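You operate a simulated robot arm through the tools that you are given. There is no shell and no other tool.

Carry out the task below with a simulated robot arm. There is one attempt and no reset: what you move stays moved.

TASK
Move the vial with the yellow cap from the meter to its dot in the rack; switch off.
Fine: the dot has the colour of the cap; the meter lid ends shut. Where these are worked on the way, their far stop is far enough and under half their travel is too little: meter lid.

The check looks at the end state, three seconds after you hand in, the way a careful person would. Anything else that was tipped, shoved, dropped, spilled or broken makes it a failure. Lids that push on must go on centred and level and be pressed home; caps that screw on are set level and turned clockwise until they are tight.

THE ROBOT
A 5-joint arm with a two-finger parallel gripper, fixed in place. Base frame: the origin is at the foot of the arm, x ahead of it, y to its left, z up; the work surface is at about z = 0. Readings come in m, rad, newtons and seconds.
With the tool pointing down near the work surface it reaches from about 0.26 to 0.68 m from the base axis. Its first joint turns from -1.152 to 1.152 rad. The tool tilts only in the upright plane through the base axis and itself; it spins freely about its own axis. Payload 2.9 kg.
The TCP is the grasp point between the finger pads, 0.03 m short of the fingertips. In the tool frame z runs along the fingers and y along their closing line. Largest opening 0.11 m; finger width 0.02, thickness 0.01; the body of the gripper, 0.048 by 0.112 m, starts 0.055 m behind the TCP.
Orientation is told as [roll, pitch, yaw] about the base's x, y, z axes, in that order, counted from this pose: with the fingers straight down and closing along the base's y, the tool's x points along the base's -x, its y along +y and its z along -z.

THE INTERFACE
- The arm moves only by the tool jog_arm. Its argument "deltas" is one flat list of numbers, 7 for each row, row after row: the shift along the tool's x, y, z in m, then the turn, a rotation vector about the tool's x, y, z in rad, then the closure, from 0 (fully open) to 1 (shut). In form: [x, y, z, wx, wy, wz, hand, x, y, z, wx, wy, wz, hand, ...]. A call has 1 to 20 rows; each row shifts and turns the commanded pose from where the row before left it, along the tool's axes as they then stand. A row lasts 0.2 s, in which the tool goes at most 0.05 m and 0.15 rad; a call with a longer step from one row to the next is refused whole, and so is a gripper value outside its range. Where a pose cannot be reached the arm comes as near as it can. A force on the tool above 90 N (or 10 N above the force at the start of the call, whichever is more), or a blocked arm, ends the call early, and 0.2 s more pass. The fingers move at their own pace (about 0.108 m/s each) and stop on an object; they squeeze with about 42 N. The grip force told is the motor's: it shows also when the fingers shut on nothing. Time passes only in rows, and 0.2 s behind the last, so rows that do not move let the fingers close. It gives the time, the measured TCP pose, the force on the tool (base axes), the opening and the grip force at its end, in the units of the frame above (readings bear some noise), with the torque about the TCP (base axes, N m) and any sound that the robot's microphone picked up.
- Cameras (640 x 400 px; columns grow to the right, rows downward): "scene" is fixed at [0.0534, -0.4865, 0.6092]; the picture's right is [0.43, -0.90, 0.00], its down [-0.59, -0.28, -0.76] and it looks along [0.68, 0.32, -0.65] (base axes); focal length 267 px, centre (320, 200). "wrist" rides on the gripper at [0.072, 0.017, -0.103] in the tool frame; the picture's right is [-0.23, 0.97, 0.00], its down [-0.76, -0.18, -0.62] and it looks along [-0.61, -0.14, 0.78] (tool axes); focal length 222 px, centre (320, 200). There is no depth. A picture from a camera that has moved, and an enlarged one, comes with that camera's place and axes in the base frame and with its lens. The place of the scene camera against the robot may be out by one fixed shift of up to 0.018 m in any direction.
- grab_frame(camera): a new picture of that camera. No time passes.
- inspect(camera, box): a new picture of the part [left, top, right, bottom] of that camera's present view, enlarged. No time passes.
- close_job(): hands the job in; it is judged then, once.

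Places have to be worked out from the pictures, the camera data and where the tool is seen. Open the gripper and draw the arm clear of the work before you hand the job in, unless the task says otherwise.

The tools are called after "Call:" as a command line: name --argument value ..., lists and objects as JSON in quotes. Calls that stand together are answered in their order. jog_arm: Moves the arm, as the interface text tells. Its arguments: {"type":"object","properties":{"deltas":{"type":"array"}},"required":["deltas"]} The other tools are called the same way: grab_frame (camera) takes a picture; inspect (camera, box) takes an enlarged picture of a part of a camera's view; close_job () hands the job in.

At the start:

```text
time: 0.0
tool_pos: [0.2416, -0.3034, 0.4318]
tool_rot: [-0.001, 0.001, -0.001]
wrist_force: [-0.3, -0.3, -0.1]
moment: [-0.03, -0.03, 0.02]
finger_gap: 0.1098
grip_force: 0.0
```

scene: 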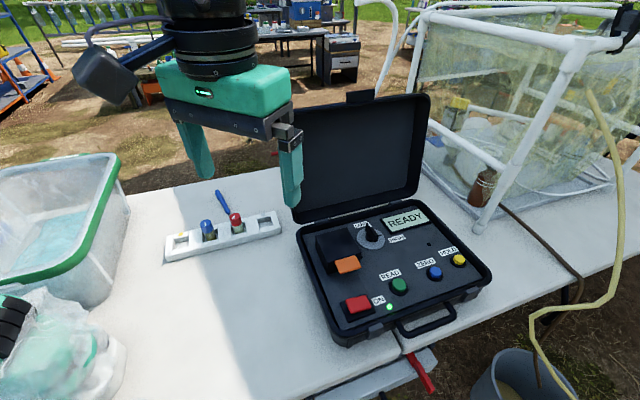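
wrist: 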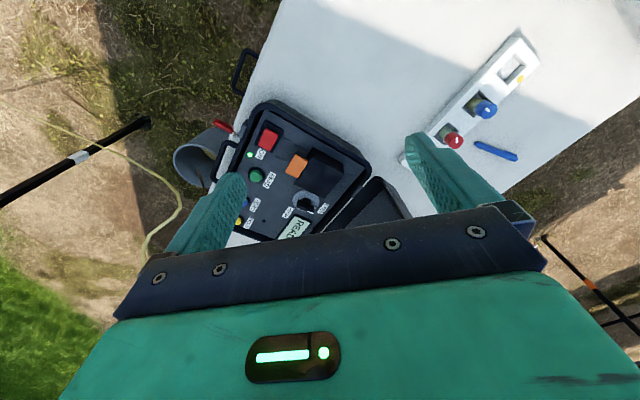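

I start by looking closely at the meter and the rack in the scene camera before moving anything.

Call:
inspect --camera "scene" --box '[290, 190, 500, 350]'

Call:
inspect --camera "scene" --box '[150, 180, 300, 270]'

Call:
inspect --camera "wrist" --box '[220, 90, 420, 250]'

Call:
inspect --camera "wrist" --box '[390, 20, 560, 170]'

```text
2.50 times, centred on (395, 270) of scene
camera zoom: at [0.0534, -0.4865, 0.6092], right [0.43, -0.9, 0.0], down [-0.59, -0.28, -0.76], along [0.68, 0.32, -0.65], focal length 667 px, centre (132, 25)
```

zoom: 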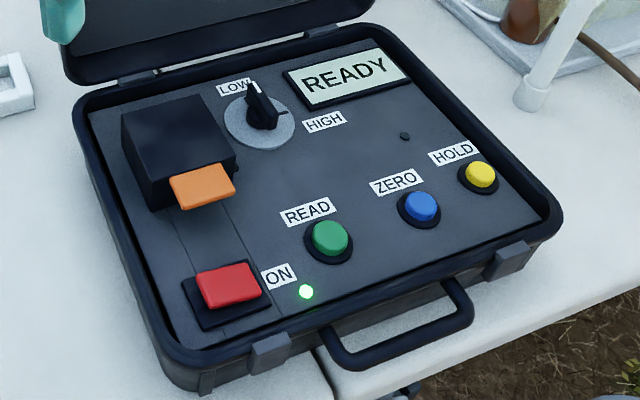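

```text
4.27 times, centred on (225, 225) of scene
camera zoom: at [0.0534, -0.4865, 0.6092], right [0.43, -0.9, 0.0], down [-0.59, -0.28, -0.76], along [0.68, 0.32, -0.65], focal length 1139 px, centre (725, 93)
```

zoom: 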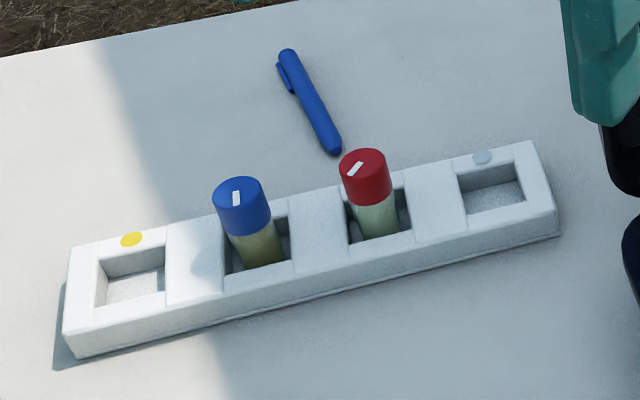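

```text
2.50 times, centred on (320, 170) of wrist
camera zoom: at [0.1691, -0.2873, 0.534], right [0.23, 0.97, 0.0], down [0.76, -0.18, 0.62], along [0.61, -0.14, -0.78], focal length 555 px, centre (320, 275)
```

zoom: 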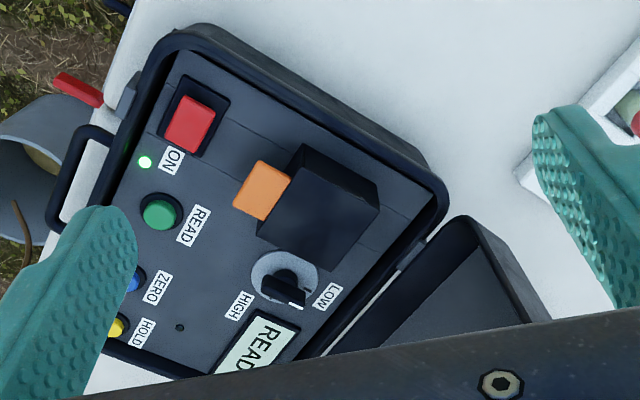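

```text
2.67 times, centred on (475, 95) of wrist
camera zoom: at [0.1691, -0.2873, 0.534], right [0.23, 0.97, 0.0], down [0.76, -0.18, 0.62], along [0.61, -0.14, -0.78], focal length 592 px, centre (-93, 480)
```

zoom: 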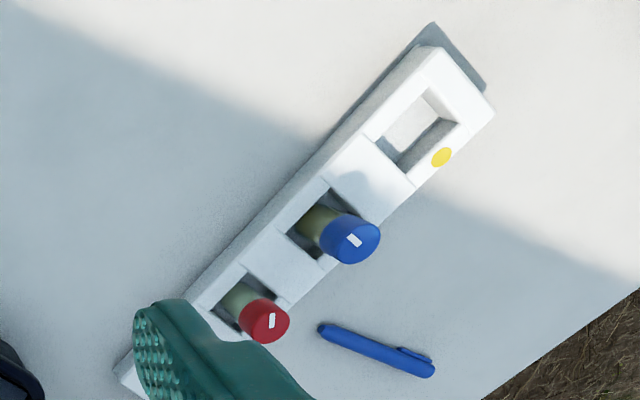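

The black box with the orange tab looks like the chamber cover, with its tab near (0.40, -0.39, 0.10) and the red switch near (0.34, -0.44, 0.076). I lower the wrist camera toward the meter for a closer view, staying well above it.

Call:
jog_arm --deltas '[-0.015, -0.016, 0.034, 0, 0, 0, 0, -0.015, -0.016, 0.034, 0, 0, 0, 0, -0.015, -0.016, 0.034, 0, 0, 0, 0, -0.015, -0.016, 0.034, 0, 0, 0, 0]'

Call:
grab_frame --camera "wrist"

Call:
grab_frame --camera "scene"

```text
time: 1.0
tool_pos: [0.3013, -0.3657, 0.2975]
tool_rot: [0.001, -0.001, 0.0]
wrist_force: [0.2, -0.6, 0.2]
moment: [0.01, 0.01, -0.03]
finger_gap: 0.1101
grip_force: 0.0
```

```text
taken
camera wrist: at [0.2289, -0.3499, 0.4008], right [0.23, 0.97, 0.0], down [0.76, -0.18, 0.62], along [0.61, -0.14, -0.78], focal length 222 px, centre (320, 200)
```

wrist: 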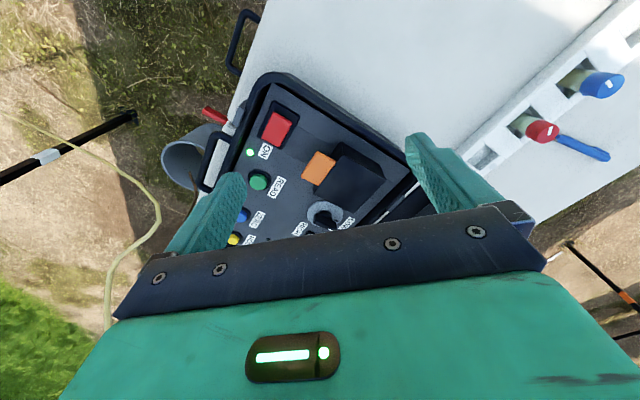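

```text
taken
```

scene: 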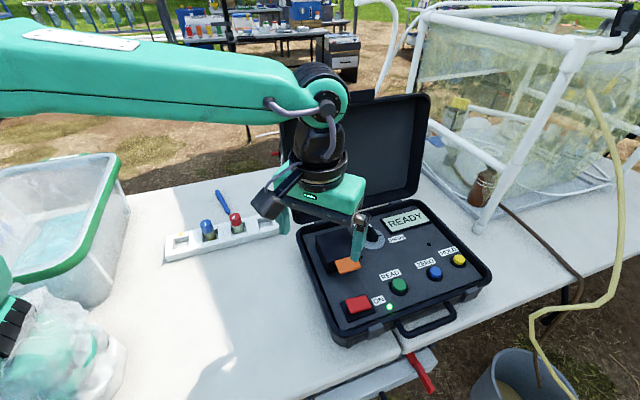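

The gripper is clear of the meter at z 0.30. I zoom in on the chamber cover and switch to learn how they move.

Call:
inspect --camera "wrist" --box '[240, 80, 420, 230]'

Call:
inspect --camera "scene" --box '[300, 210, 420, 330]'

```text
2.67 times, centred on (330, 155) of wrist
camera zoom: at [0.2289, -0.3499, 0.4008], right [0.23, 0.97, 0.0], down [0.76, -0.18, 0.62], along [0.61, -0.14, -0.78], focal length 592 px, centre (293, 320)
```

zoom: 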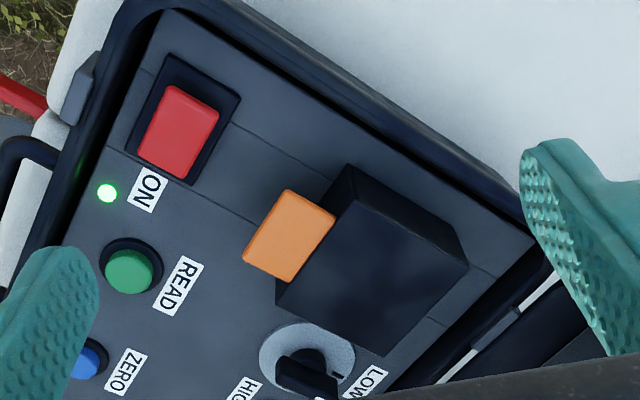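

```text
3.33 times, centred on (360, 270) of scene
camera zoom: at [0.0534, -0.4865, 0.6092], right [0.43, -0.9, 0.0], down [-0.59, -0.28, -0.76], along [0.68, 0.32, -0.65], focal length 890 px, centre (187, -33)
```

zoom: 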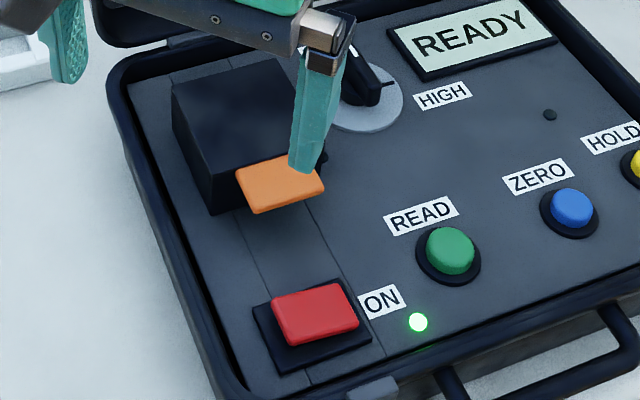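

The cover seems to be a hood over the chamber with a projecting tab; I enlarge further to find where its hinge or slide is.

Call:
inspect --camera "scene" --box '[305, 225, 370, 285]'

Call:
inspect --camera "wrist" --box '[295, 115, 395, 215]'

```text
6.67 times, centred on (338, 255) of scene
camera zoom: at [0.0534, -0.4865, 0.6092], right [0.43, -0.9, 0.0], down [-0.59, -0.28, -0.76], along [0.68, 0.32, -0.65], focal length 1780 px, centre (203, -167)
```

zoom: 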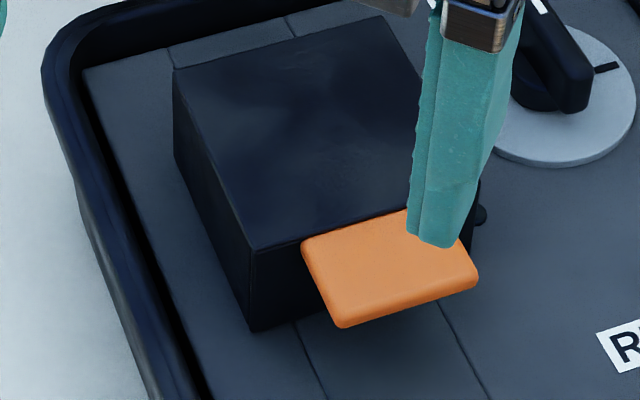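

```text
4.00 times, centred on (345, 165) of wrist
camera zoom: at [0.2289, -0.3499, 0.4008], right [0.23, 0.97, 0.0], down [0.76, -0.18, 0.62], along [0.61, -0.14, -0.78], focal length 888 px, centre (220, 340)
```

zoom: 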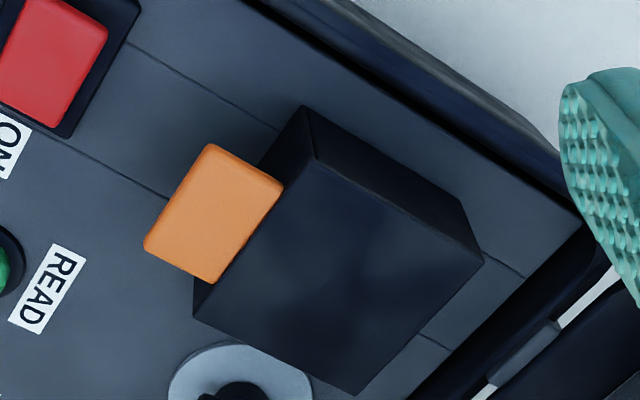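

The hood's right flank shows a small dark feature I can't make out, so I go round to view from the other side: shift to about (0.427, -0.451, 0.22) and spin the tool by +70° so that the camera looks towards +y.

Call:
jog_arm --deltas '[-0.0315, -0.02125, 0.0194, 0, 0, 0, 0, -0.0315, -0.02125, 0.0194, 0, 0, 0, 0, -0.0315, -0.02125, 0.0194, 0, 0, 0, 0, -0.0315, -0.02125, 0.0194, 0, 0, 0, 0, 0, 0, 0, 0, 0, -0.1358, 0, 0, 0, 0, 0, 0, -0.1358, 0, 0, 0, 0, 0, 0, -0.1358, 0, 0, 0, 0, 0, 0, -0.1358, 0, 0, 0, 0, 0, 0, -0.1358, 0, 0, 0, 0, 0, 0, -0.1358, 0, 0, 0, 0, 0, 0, -0.1358, 0, 0, 0, 0, 0, 0, -0.1358, 0, 0, 0, 0, 0, 0, -0.1358, 0]'

Call:
grab_frame --camera "wrist"

Call:
grab_frame --camera "scene"

```text
time: 3.8
tool_pos: [0.4269, -0.4536, 0.217]
tool_rot: [0.001, 0.0, 1.225]
wrist_force: [0.4, 0.5, -0.6]
moment: [0.01, 0.01, 0.03]
finger_gap: 0.1101
grip_force: 0.1
```

```text
taken
camera wrist: at [0.3874, -0.5151, 0.3212], right [-0.84, 0.54, 0.0], down [0.43, 0.66, 0.62], along [0.34, 0.52, -0.78], focal length 222 px, centre (320, 200)
```

wrist: 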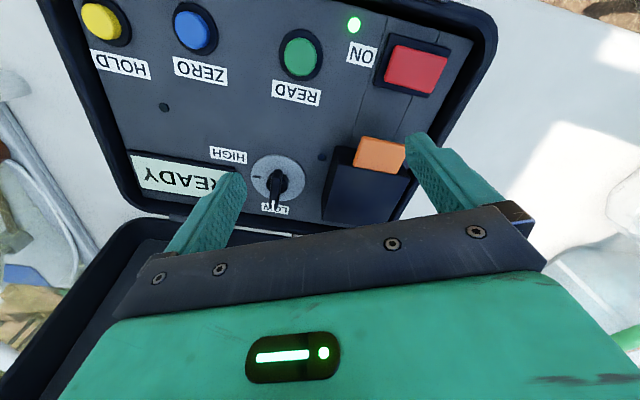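

```text
taken
```

scene: 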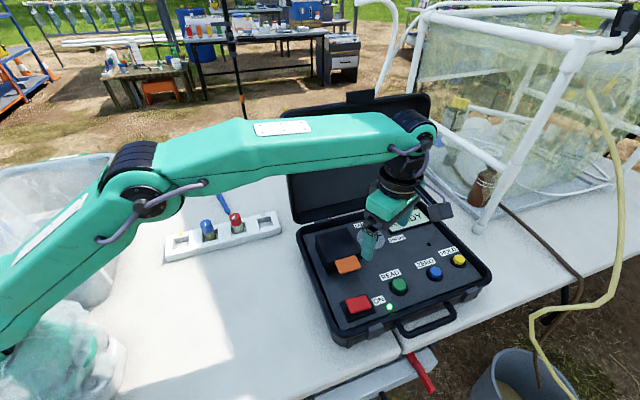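

The view from the front-right is useful. I enlarge the chamber area in the wrist picture.

Call:
inspect --camera "wrist" --box '[280, 110, 430, 230]'

Call:
inspect --camera "wrist" --box '[330, 0, 500, 120]'

Call:
inspect --camera "scene" --box '[300, 215, 400, 290]'

```text
3.33 times, centred on (355, 170) of wrist
camera zoom: at [0.3874, -0.5151, 0.3212], right [-0.84, 0.54, 0.0], down [0.43, 0.66, 0.62], along [0.34, 0.52, -0.78], focal length 740 px, centre (203, 300)
```

zoom: 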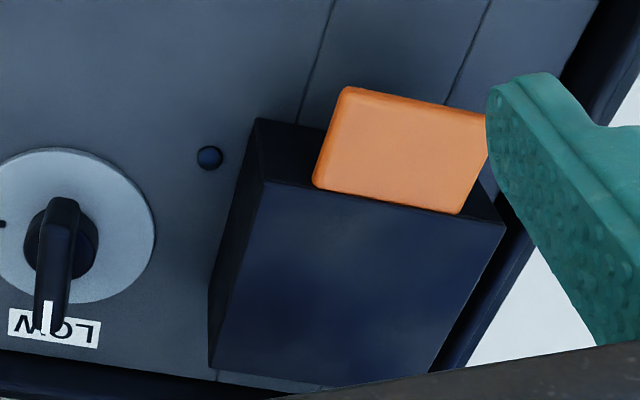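

```text
3.33 times, centred on (415, 60) of wrist
camera zoom: at [0.3874, -0.5151, 0.3212], right [-0.84, 0.54, 0.0], down [0.43, 0.66, 0.62], along [0.34, 0.52, -0.78], focal length 740 px, centre (3, 667)
```

zoom: 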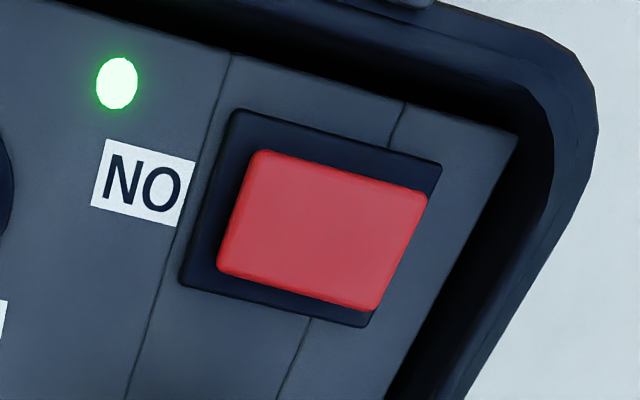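

```text
5.33 times, centred on (350, 252) of scene
camera zoom: at [0.0534, -0.4865, 0.6092], right [0.43, -0.9, 0.0], down [-0.59, -0.28, -0.76], along [0.68, 0.32, -0.65], focal length 1424 px, centre (160, -80)
```

zoom: 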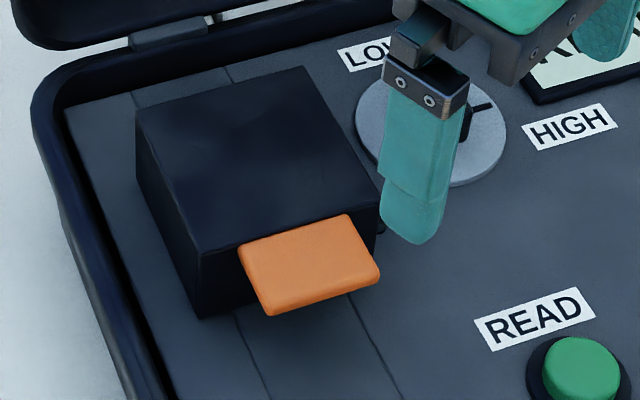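

The dark dot is only a jack on the panel. I judge the hood as about 8×8 cm centred near (0.438, -0.351), top z≈0.115, with a 5×3 cm tab on its front (centre ≈ (0.395, -0.391)); the panel is at z≈0.07 and the case is turned 45°. I move above the tab with the fingers closing along the tab's width.

Call:
jog_arm --deltas '[-0.02275, 0.0262, 0.0085, 0, 0, 0, 0, -0.02275, 0.0262, 0.0085, 0, 0, 0, 0, 0, 0, 0, 0, 0, 0.1467, 0, 0, 0, 0, 0, 0, 0.1467, 0, 0, 0, 0, 0, 0, 0.1467, 0]'

Call:
grab_frame --camera "wrist"

Call:
grab_frame --camera "scene"

```text
time: 5.0
tool_pos: [0.3924, -0.3927, 0.2007]
tool_rot: [0.001, 0.001, 0.778]
wrist_force: [-0.1, -0.2, 0.0]
moment: [0.0, -0.01, 0.02]
finger_gap: 0.1101
grip_force: 0.0
```

```text
taken
camera wrist: at [0.3293, -0.4315, 0.3042], right [-0.52, 0.85, 0.0], down [0.67, 0.41, 0.62], along [0.53, 0.33, -0.78], focal length 222 px, centre (320, 200)
```

wrist: 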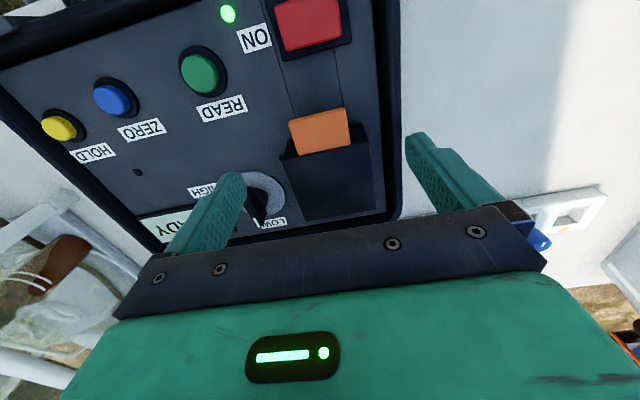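

```text
taken
```

scene: 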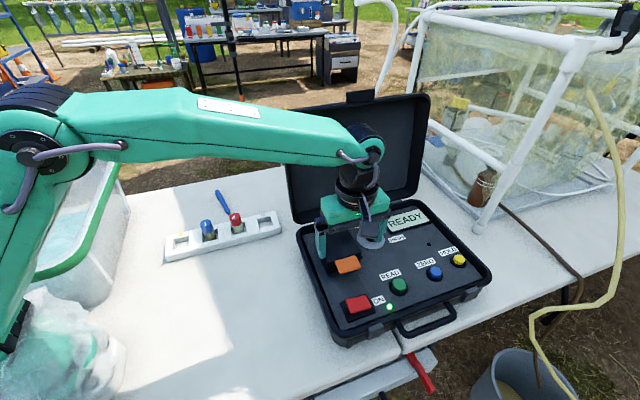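

I'm above the tab; I enlarge to re-measure the tab and the switch from this straight view.

Call:
inspect --camera "wrist" --box '[260, 80, 400, 230]'

Call:
inspect --camera "wrist" --box '[210, 0, 390, 110]'

```text
2.67 times, centred on (330, 155) of wrist
camera zoom: at [0.3293, -0.4315, 0.3042], right [-0.52, 0.85, 0.0], down [0.67, 0.41, 0.62], along [0.53, 0.33, -0.78], focal length 592 px, centre (293, 320)
```

zoom: 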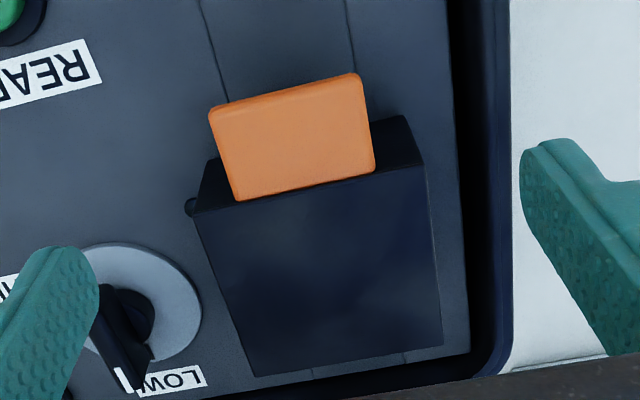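

```text
3.56 times, centred on (300, 55) of wrist
camera zoom: at [0.3293, -0.4315, 0.3042], right [-0.52, 0.85, 0.0], down [0.67, 0.41, 0.62], along [0.53, 0.33, -0.78], focal length 790 px, centre (391, 716)
```

zoom: 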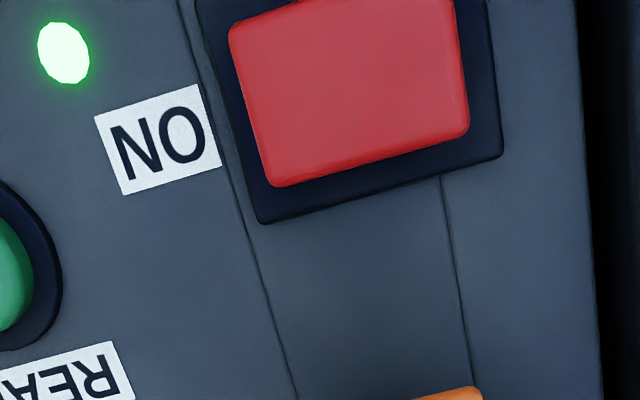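

The tab spans about v −0.014…+0.018 along the depth direction, so the TCP at (0.392, -0.393) is centred on it. I lower so the fingertips end about 1 cm below the tab, without closing yet.

Call:
jog_arm --deltas '[0, 0, 0.025, 0, 0, 0, 0, 0, 0, 0.025, 0, 0, 0, 0, 0, 0, 0.0195, 0, 0, 0, 0]'

Call:
grab_frame --camera "wrist"

Call:
inspect --camera "scene" --box '[290, 180, 430, 300]'

```text
time: 5.8
tool_pos: [0.3909, -0.3909, 0.1287]
tool_rot: [-0.001, 0.001, 0.782]
wrist_force: [0.5, 0.2, 0.1]
moment: [0.0, -0.01, -0.01]
finger_gap: 0.1101
grip_force: 0.2
```

```text
taken
camera wrist: at [0.3285, -0.4309, 0.2321], right [-0.52, 0.85, 0.0], down [0.67, 0.41, 0.62], along [0.53, 0.33, -0.78], focal length 222 px, centre (320, 200)
```

wrist: 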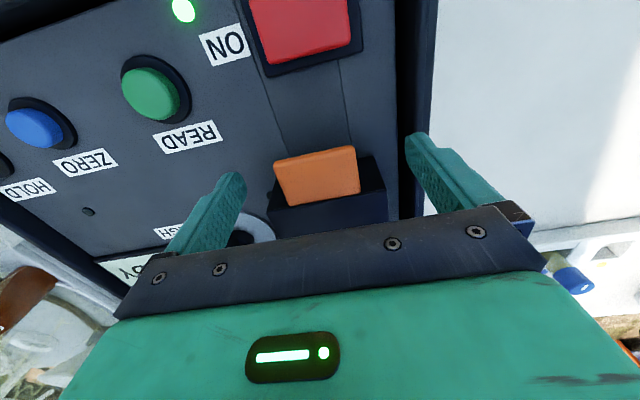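

```text
3.33 times, centred on (360, 240) of scene
camera zoom: at [0.0534, -0.4865, 0.6092], right [0.43, -0.9, 0.0], down [-0.59, -0.28, -0.76], along [0.68, 0.32, -0.65], focal length 890 px, centre (187, 67)
```

zoom: 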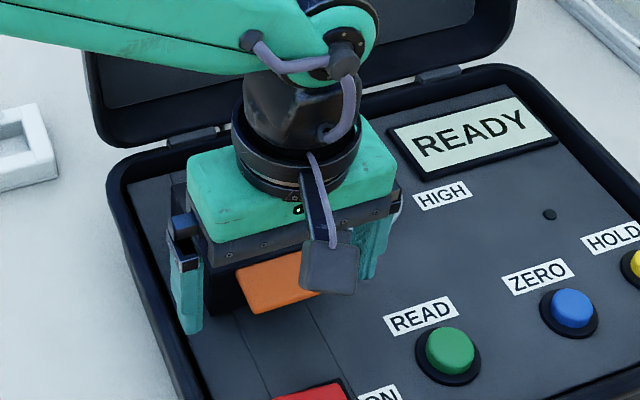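

The fingers straddle the tab with room on both sides. I close on the tab.

Call:
jog_arm --deltas '[0, 0, 0, 0, 0, 0, 1, 0, 0, 0, 0, 0, 0, 1, 0, 0, 0, 0, 0, 0, 1]'

Call:
inspect --camera "wrist" --box '[220, 100, 440, 240]'

```text
time: 6.6
tool_pos: [0.3935, -0.3918, 0.1298]
tool_rot: [-0.006, 0.001, 0.782]
wrist_force: [12.5, -10.2, -6.3]
moment: [-0.77, -0.06, 0.44]
finger_gap: 0.0491
grip_force: 45.1
```

```text
2.86 times, centred on (330, 170) of wrist
camera zoom: at [0.3293, -0.4314, 0.2328], right [-0.53, 0.85, -0.01], down [0.66, 0.41, 0.62], along [0.53, 0.32, -0.78], focal length 635 px, centre (291, 286)
```

zoom: 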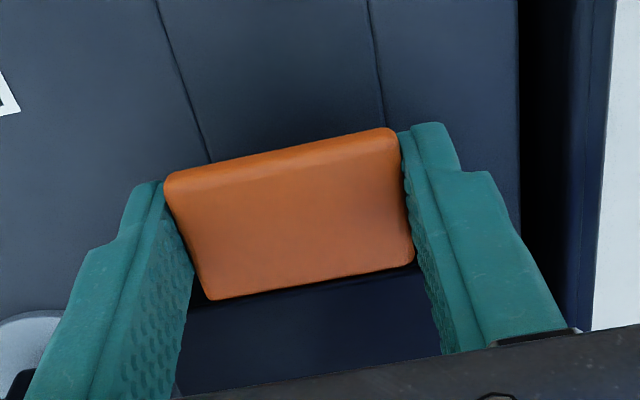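

The tab is gripped at 49 mm, with a sideways load of ~16 N from slight off-centring. I relieve it by 2.5 mm and lift a few millimetres to feel how the hood moves.

Call:
jog_arm --deltas '[0, -0.0025, 0, 0, 0, 0, 1, 0, 0, -0.004, 0, 0, 0, 1, 0, 0, -0.004, 0, 0, 0, 1]'

Call:
inspect --camera "wrist" --box '[220, 100, 440, 240]'

Call:
inspect --camera "scene" --box '[290, 190, 420, 300]'

```text
time: 7.4
tool_pos: [0.394, -0.392, 0.1355]
tool_rot: [0.01, 0.001, 0.784]
wrist_force: [2.7, 16.5, -18.5]
moment: [-0.6, 0.67, 0.01]
finger_gap: 0.0498
grip_force: 44.8
```

```text
2.86 times, centred on (330, 170) of wrist
camera zoom: at [0.3318, -0.4316, 0.2383], right [-0.53, 0.85, 0.01], down [0.67, 0.41, 0.62], along [0.52, 0.33, -0.78], focal length 635 px, centre (291, 286)
```

zoom: 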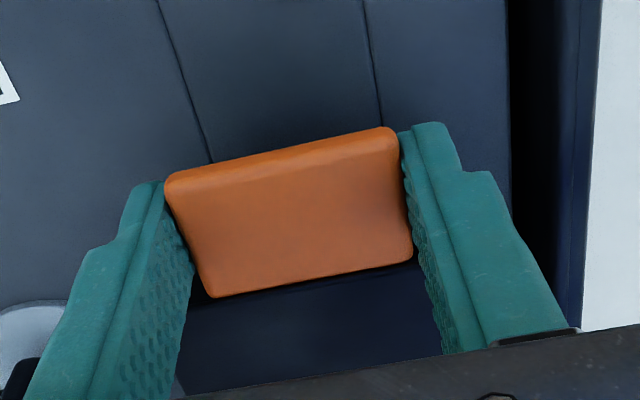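

```text
3.64 times, centred on (355, 245) of scene
camera zoom: at [0.0535, -0.4865, 0.6091], right [0.43, -0.9, 0.0], down [-0.59, -0.28, -0.76], along [0.68, 0.32, -0.65], focal length 971 px, centre (193, 36)
```

zoom: 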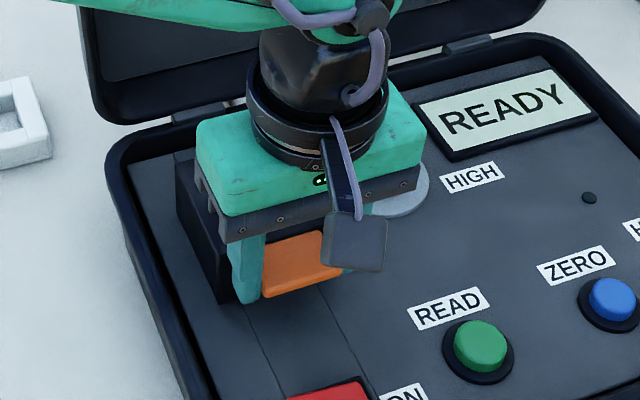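

The tab came up ~6 mm and pulls me toward the back (+v) with ~14 N, which fits a hinge low at the hood's back edge (v≈0.10, z≈0.07). I follow that arc up to about 0.2 rad and check forces.

Call:
jog_arm --deltas '[-0.0033, 0.0004, -0.0037, 0, 0, 0, 1, -0.0033, 0.0004, -0.0037, 0, 0, 0, 1, -0.0033, 0.0004, -0.0037, 0, 0, 0, 1]'

Call:
inspect --camera "wrist" --box '[220, 100, 440, 240]'

Call:
inspect --camera "scene" --box '[290, 190, 420, 300]'

```text
time: 8.2
tool_pos: [0.3998, -0.3856, 0.1501]
tool_rot: [0.001, 0.0, 0.778]
wrist_force: [-26.2, 1.0, -1.9]
moment: [-0.83, 1.3, 0.59]
finger_gap: 0.049
grip_force: 45.1
```

```text
2.86 times, centred on (330, 170) of wrist
camera zoom: at [0.3364, -0.4251, 0.2533], right [-0.52, 0.85, 0.0], down [0.67, 0.41, 0.62], along [0.53, 0.33, -0.78], focal length 635 px, centre (291, 286)
```

zoom: 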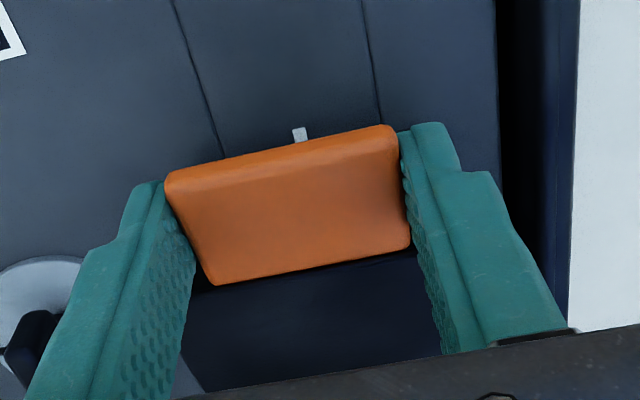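

```text
3.64 times, centred on (355, 245) of scene
camera zoom: at [0.0533, -0.4865, 0.6092], right [0.43, -0.9, 0.0], down [-0.59, -0.28, -0.76], along [0.68, 0.32, -0.65], focal length 971 px, centre (193, 36)
```

zoom: 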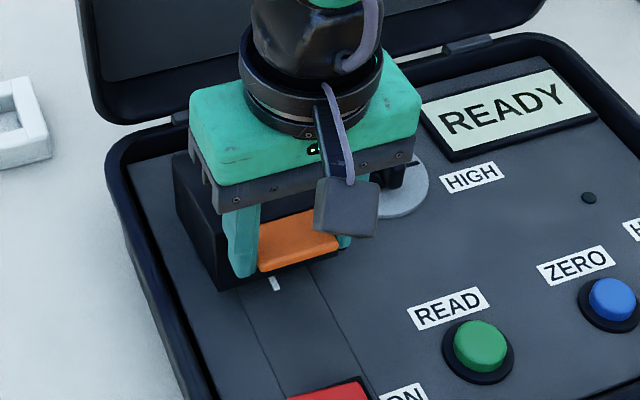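

The push-back is now −18 N along the depth and −19 N sideways, so I've gone slightly too far back: the pivot looks higher, at z≈0.09. I relieve 2.5 mm both ways and read again.

Call:
jog_arm --deltas '[0.0025, 0.0025, -0.001, 0, 0, 0, 1, 0, 0, 0, 0, 0, 0, 1]'

Call:
grab_frame --camera "wrist"

Call:
inspect --camera "scene" --box '[310, 220, 380, 290]'

```text
time: 8.8
tool_pos: [0.3999, -0.385, 0.1504]
tool_rot: [-0.004, 0.001, 0.782]
wrist_force: [0.5, 3.1, -8.3]
moment: [-0.39, 0.27, -0.32]
finger_gap: 0.0495
grip_force: 45.0
```

```text
taken
camera wrist: at [0.3363, -0.4246, 0.2537], right [-0.53, 0.85, 0.0], down [0.66, 0.41, 0.62], along [0.53, 0.33, -0.78], focal length 222 px, centre (320, 200)
```

wrist: 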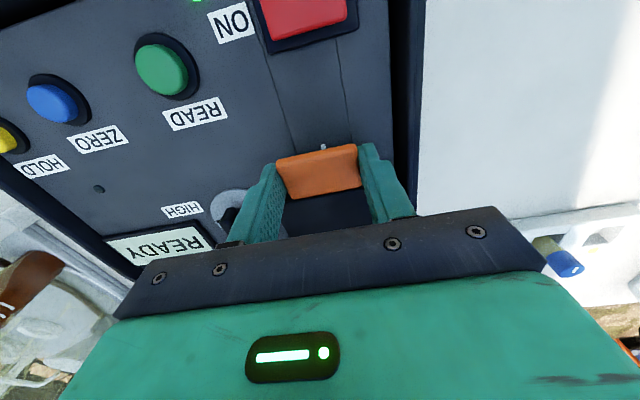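

```text
5.71 times, centred on (345, 255) of scene
camera zoom: at [0.0535, -0.4865, 0.6092], right [0.43, -0.9, 0.0], down [-0.59, -0.28, -0.76], along [0.68, 0.32, -0.65], focal length 1525 px, centre (177, -114)
```

zoom: 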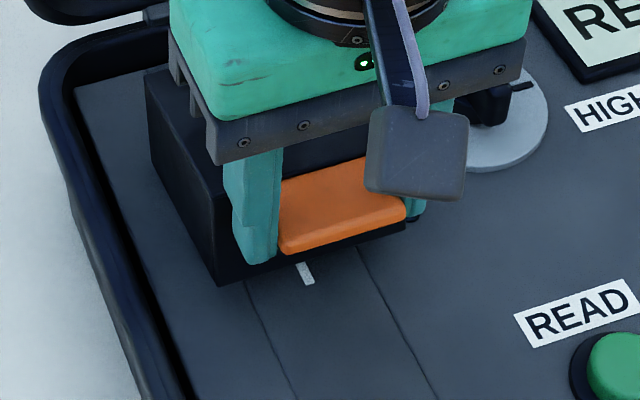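

Forces are nearly nil now, confirming the whole hood pivots about its low back edge (fit: 0.10 m behind the grip, ~0.036 m below). I follow the arc on to about 0.5 rad.

Call:
jog_arm --deltas '[-0.00435, 0, -0.006, 0, 0, 0, 1, -0.00435, 0, -0.006, 0, 0, 0, 1, -0.00555, 0, -0.0057, 0, 0, 0, 1, -0.00555, 0, -0.0057, 0, 0, 0, 1]'

Call:
grab_frame --camera "wrist"

Call:
inspect --camera "scene" --box '[270, 160, 430, 290]'

```text
time: 9.8
tool_pos: [0.4107, -0.3722, 0.1734]
tool_rot: [-0.004, 0.001, 0.781]
wrist_force: [3.0, -15.7, -10.0]
moment: [-1.14, 0.94, 0.38]
finger_gap: 0.0497
grip_force: 45.4
```

```text
taken
camera wrist: at [0.3488, -0.4118, 0.2777], right [-0.52, 0.85, 0.0], down [0.67, 0.41, 0.62], along [0.53, 0.32, -0.78], focal length 222 px, centre (320, 200)
```

wrist: 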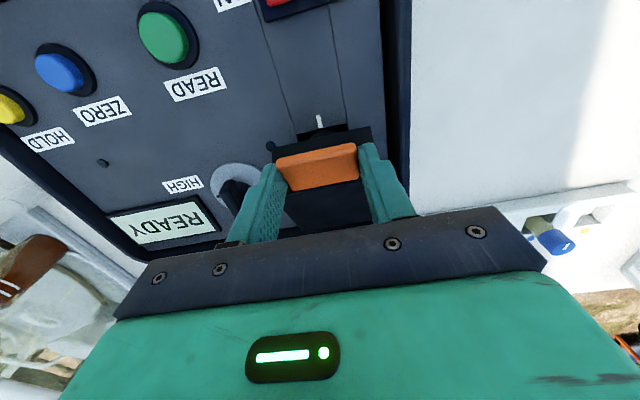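

```text
3.08 times, centred on (350, 225) of scene
camera zoom: at [0.0534, -0.4866, 0.6091], right [0.43, -0.9, 0.0], down [-0.59, -0.28, -0.76], along [0.68, 0.32, -0.65], focal length 821 px, centre (228, 123)
```

zoom: 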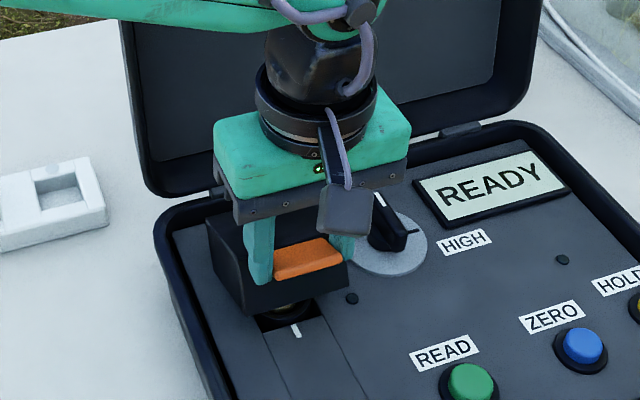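

The hood is about 0.5 rad open with a dark well under it. I continue along the arc to about 0.8 rad, easing the sideways load.

Call:
jog_arm --deltas '[-0.0055, -0.002, -0.0049, 0, 0, 0, 1, -0.006, 0, -0.0048, 0, 0, 0, 1, -0.0068, 0, -0.0038, 0, 0, 0, 1, -0.007, 0, -0.0038, 0, 0, 0, 1]'

Call:
grab_frame --camera "wrist"

Call:
inspect --camera "scene" --box '[270, 140, 430, 290]'

```text
time: 10.8
tool_pos: [0.4309, -0.3541, 0.1904]
tool_rot: [0.003, 0.0, 0.78]
wrist_force: [-17.8, -0.5, -1.5]
moment: [-0.76, 1.45, 0.11]
finger_gap: 0.0493
grip_force: 45.3
```

```text
taken
camera wrist: at [0.3682, -0.3934, 0.2946], right [-0.52, 0.85, 0.0], down [0.67, 0.41, 0.62], along [0.53, 0.33, -0.78], focal length 222 px, centre (320, 200)
```

wrist: 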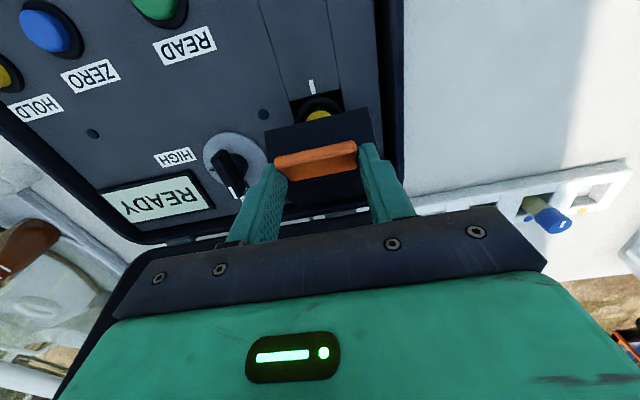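

```text
2.67 times, centred on (350, 215) of scene
camera zoom: at [0.0534, -0.4865, 0.6092], right [0.43, -0.9, 0.0], down [-0.59, -0.28, -0.76], along [0.68, 0.32, -0.65], focal length 712 px, centre (240, 160)
```

zoom: 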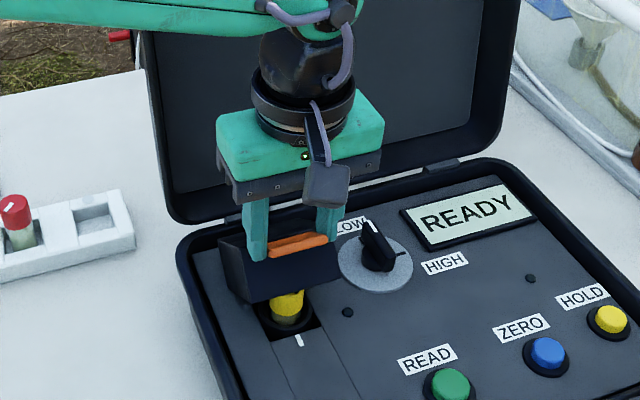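

The yellow-capped vial is visible standing in the well. Forces are moderate; I continue on the arc to about 1.1 rad.

Call:
jog_arm --deltas '[-0.0055, 0.002, -0.0028, 0, 0, 0, 1, -0.0075, 0, -0.0027, 0, 0, 0, 1, -0.0078, 0, -0.0016, 0, 0, 0, 1, -0.0078, 0, -0.0016, 0, 0, 0, 1]'

Call:
grab_frame --camera "wrist"

Call:
inspect --camera "scene" --box '[270, 140, 430, 290]'

```text
time: 11.8
tool_pos: [0.4491, -0.3361, 0.2005]
tool_rot: [-0.002, 0.002, 0.78]
wrist_force: [-10.3, -6.9, -2.7]
moment: [-0.97, 1.26, 0.53]
finger_gap: 0.0491
grip_force: 45.1
```

```text
taken
camera wrist: at [0.3869, -0.3745, 0.3043], right [-0.52, 0.85, 0.0], down [0.67, 0.41, 0.62], along [0.53, 0.33, -0.78], focal length 222 px, centre (320, 200)
```

wrist: 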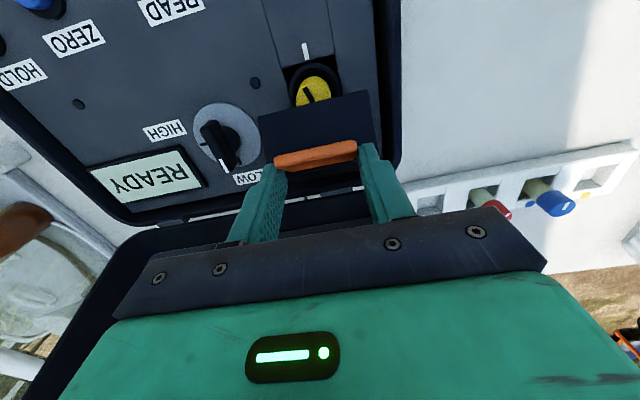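

```text
2.67 times, centred on (350, 215) of scene
camera zoom: at [0.0534, -0.4865, 0.6092], right [0.43, -0.9, 0.0], down [-0.59, -0.28, -0.76], along [0.68, 0.32, -0.65], focal length 712 px, centre (240, 160)
```

zoom: 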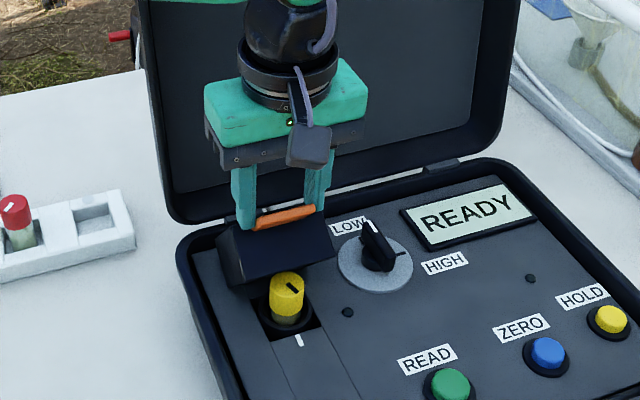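

The hood is ~1.05 rad open, the vial cap with its black index line is clear. I keep going gently towards the far stop, watching the force.

Call:
jog_arm --deltas '[-0.007, 0, -0.0004, 0, 0, 0, 1, -0.0079, 0, -0.0004, 0, 0, 0, 1, -0.0079, 0, 0.0008, 0, 0, 0, 1]'

Call:
grab_frame --camera "wrist"

Call:
grab_frame --camera "scene"

```text
time: 12.6
tool_pos: [0.4668, -0.3188, 0.202]
tool_rot: [-0.004, 0.001, 0.779]
wrist_force: [-9.8, -7.0, 9.1]
moment: [-0.78, 1.42, 0.41]
finger_gap: 0.049
grip_force: 44.7
```

```text
taken
camera wrist: at [0.4032, -0.3576, 0.305], right [-0.52, 0.85, 0.0], down [0.66, 0.41, 0.62], along [0.53, 0.33, -0.78], focal length 222 px, centre (320, 200)
```

wrist: 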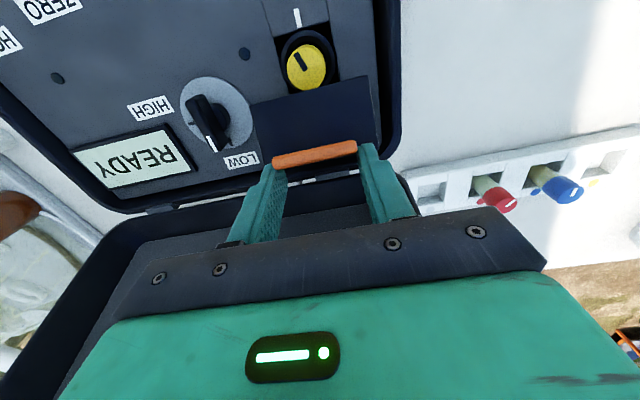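

```text
taken
```

scene: 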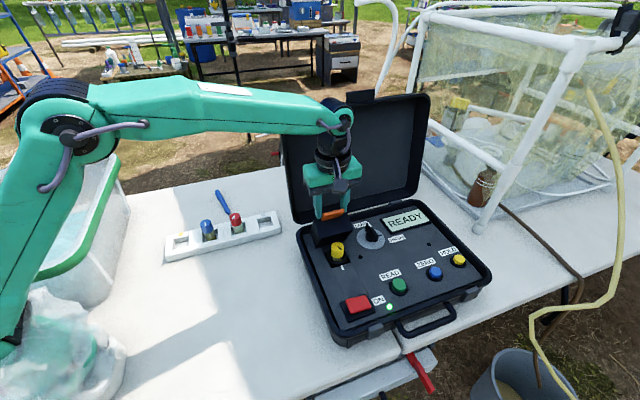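

Hood ~1.27 rad open; a slight upward load says I'm a bit low. I continue in small steps, raising slightly.

Call:
jog_arm --deltas '[-0.0076, 0, -0.0012, 0, 0, 0, 1, -0.0078, 0, 0.0004, 0, 0, 0, 1, -0.0078, 0, 0.001, 0, 0, 0, 1]'

Call:
grab_frame --camera "wrist"

Call:
inspect --camera "scene" --box '[270, 90, 440, 290]'

```text
time: 13.4
tool_pos: [0.4826, -0.3028, 0.2014]
tool_rot: [-0.002, 0.001, 0.781]
wrist_force: [3.5, -22.2, -9.7]
moment: [-1.26, 0.88, 0.23]
finger_gap: 0.0492
grip_force: 45.0
```

```text
taken
camera wrist: at [0.42, -0.3411, 0.3033], right [-0.52, 0.85, 0.0], down [0.67, 0.41, 0.62], along [0.53, 0.33, -0.78], focal length 222 px, centre (320, 200)
```

wrist: 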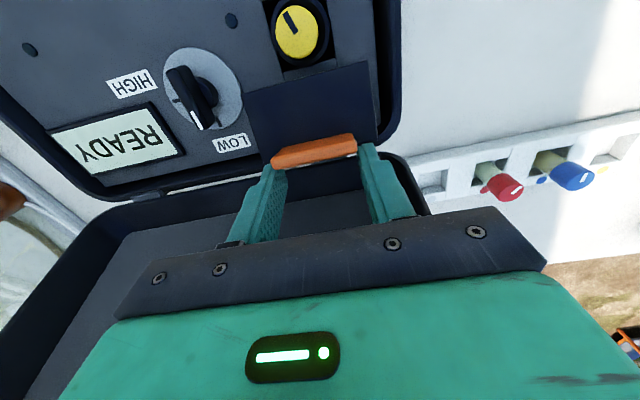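

```text
2.00 times, centred on (355, 190) of scene
camera zoom: at [0.0534, -0.4866, 0.6091], right [0.43, -0.9, 0.0], down [-0.59, -0.28, -0.76], along [0.68, 0.32, -0.65], focal length 534 px, centre (250, 220)
```

zoom: 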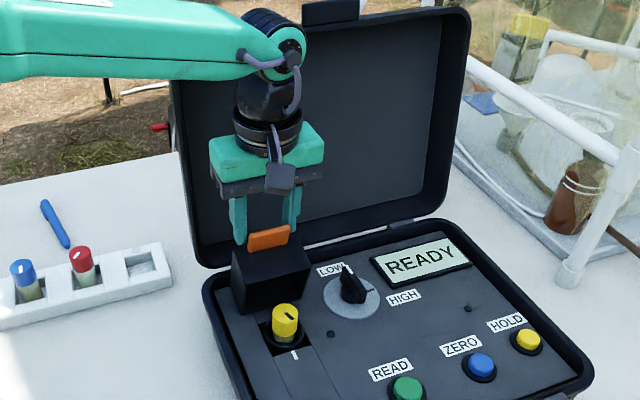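

The hood stands near 86° with its tab up. I hold still one moment to see whether the force persists, then open the fingers just slightly to see whether the hood stays put.

Call:
jog_arm --deltas '[0, -0.002, 0, 0, 0, 0, 1, 0, 0, 0, 0, 0, 0, 1]'

```text
time: 14.0
tool_pos: [0.4832, -0.3017, 0.1997]
tool_rot: [0.006, 0.002, 0.782]
wrist_force: [-10.8, 8.6, -0.1]
moment: [-0.13, 0.2, -0.67]
finger_gap: 0.0492
grip_force: 44.7
```

At rest the along-depth force is ~0, so the hood isn't sprung. I open the fingers a little and look.

Call:
jog_arm --deltas '[0, 0.001, 0, 0, 0, 0, 0.5, 0, 0, 0, 0, 0, 0, 0.42, 0, 0, 0, 0, 0, 0, 0.42]'

Call:
grab_frame --camera "wrist"

Call:
inspect --camera "scene" --box '[270, 90, 440, 290]'

```text
time: 14.8
tool_pos: [0.4842, -0.302, 0.2006]
tool_rot: [0.0, 0.0, 0.783]
wrist_force: [-0.5, -0.2, 0.3]
moment: [0.01, 0.03, -0.01]
finger_gap: 0.0637
grip_force: 0.1
```

```text
taken
camera wrist: at [0.4211, -0.3418, 0.3035], right [-0.52, 0.85, 0.0], down [0.67, 0.41, 0.62], along [0.53, 0.33, -0.78], focal length 222 px, centre (320, 200)
```

wrist: 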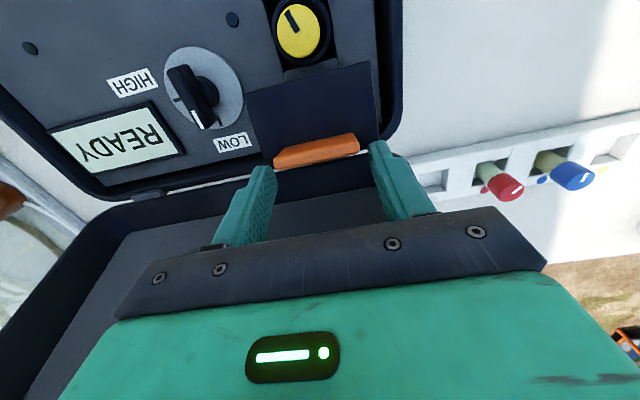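

```text
2.00 times, centred on (355, 190) of scene
camera zoom: at [0.0534, -0.4865, 0.6092], right [0.43, -0.9, 0.0], down [-0.59, -0.28, -0.76], along [0.68, 0.32, -0.65], focal length 534 px, centre (250, 220)
```

zoom: 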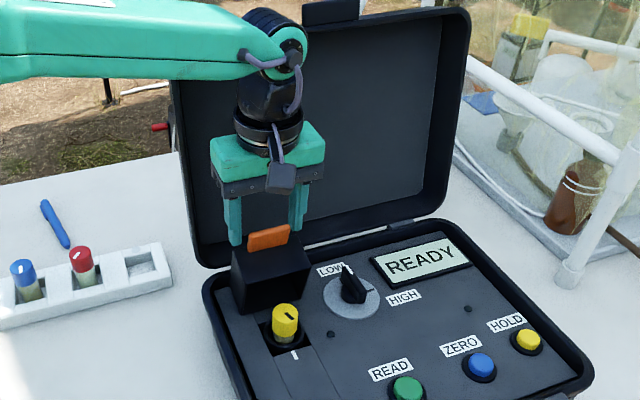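

The hood stays open on its own. I rise off the tab, move back over the vial and look down on it.

Call:
jog_arm --deltas '[0, 0, -0.04, 0, 0, 0, 0.42, 0, 0, -0.04, 0, 0, 0, 0.42, 0.034, 0, 0, 0, 0, 0, 0.42, 0.034, 0, 0, 0, 0, 0, 0.42, 0, 0, 0.03, 0, 0, 0, 0.42, 0, 0, 0.03, 0, 0, 0, 0.42]'

Call:
grab_frame --camera "wrist"

Call:
inspect --camera "scene" --box '[270, 140, 430, 290]'

```text
time: 16.2
tool_pos: [0.4364, -0.3499, 0.2183]
tool_rot: [0.0, 0.0, 0.782]
wrist_force: [-0.6, -0.8, -0.6]
moment: [-0.04, 0.01, -0.03]
finger_gap: 0.0637
grip_force: 0.1
```

```text
taken
camera wrist: at [0.3728, -0.3898, 0.3213], right [-0.52, 0.85, 0.0], down [0.67, 0.41, 0.62], along [0.53, 0.33, -0.78], focal length 222 px, centre (320, 200)
```

wrist: 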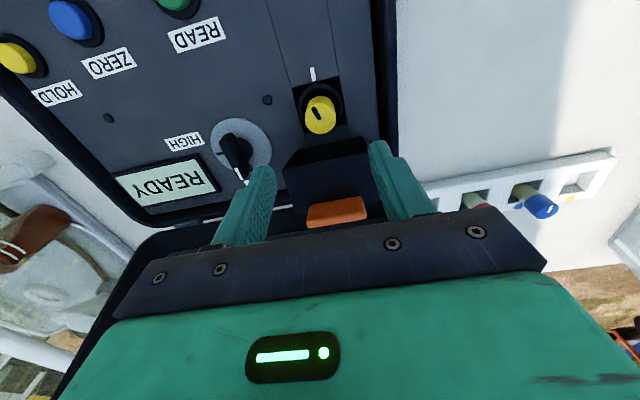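

```text
2.67 times, centred on (350, 215) of scene
camera zoom: at [0.0534, -0.4865, 0.6092], right [0.43, -0.9, 0.0], down [-0.59, -0.28, -0.76], along [0.68, 0.32, -0.65], focal length 712 px, centre (240, 160)
```

zoom: 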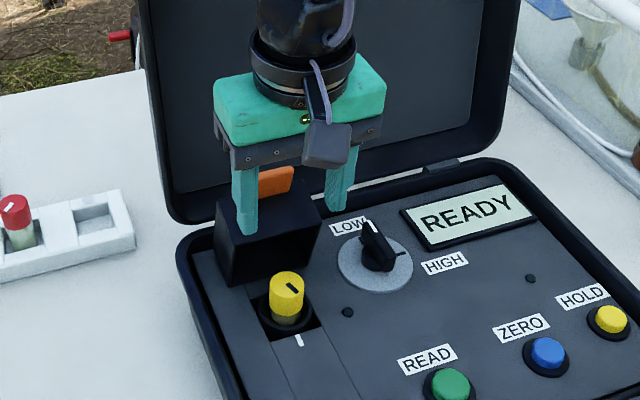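

The hood stays up, hollow side facing me. I enlarge the vial to measure its cap size, height and centre.

Call:
inspect --camera "wrist" --box '[270, 60, 380, 160]'

Call:
inspect --camera "scene" --box '[310, 220, 370, 280]'

Call:
inspect --camera "scene" --box '[160, 200, 290, 270]'

```text
4.00 times, centred on (325, 110) of wrist
camera zoom: at [0.3728, -0.3898, 0.3213], right [-0.52, 0.85, 0.0], down [0.67, 0.41, 0.62], along [0.53, 0.33, -0.78], focal length 888 px, centre (300, 560)
```

zoom: 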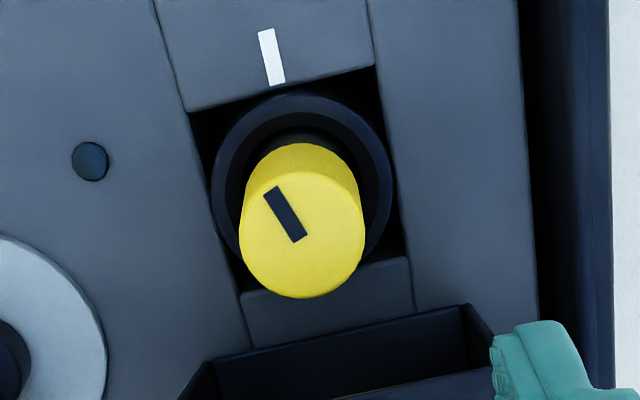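

```text
6.67 times, centred on (340, 250) of scene
camera zoom: at [0.0534, -0.4865, 0.6092], right [0.43, -0.9, 0.0], down [-0.59, -0.28, -0.76], along [0.68, 0.32, -0.65], focal length 1780 px, centre (187, -133)
```

zoom: 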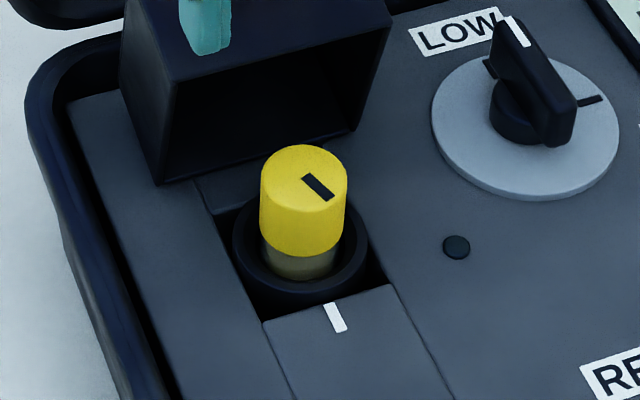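

```text
4.92 times, centred on (225, 235) of scene
camera zoom: at [0.0534, -0.4865, 0.6092], right [0.43, -0.9, 0.0], down [-0.59, -0.28, -0.76], along [0.68, 0.32, -0.65], focal length 1314 px, centre (788, 28)
```

zoom: 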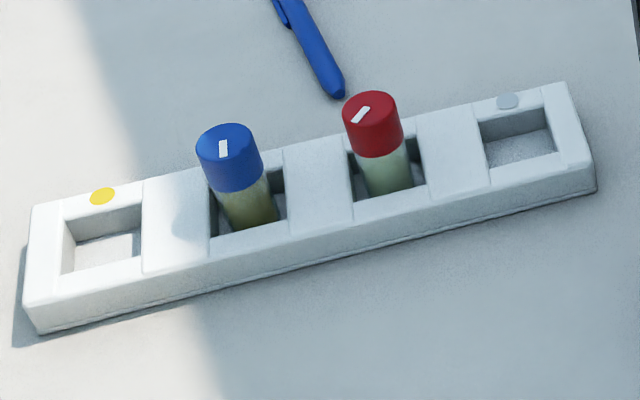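

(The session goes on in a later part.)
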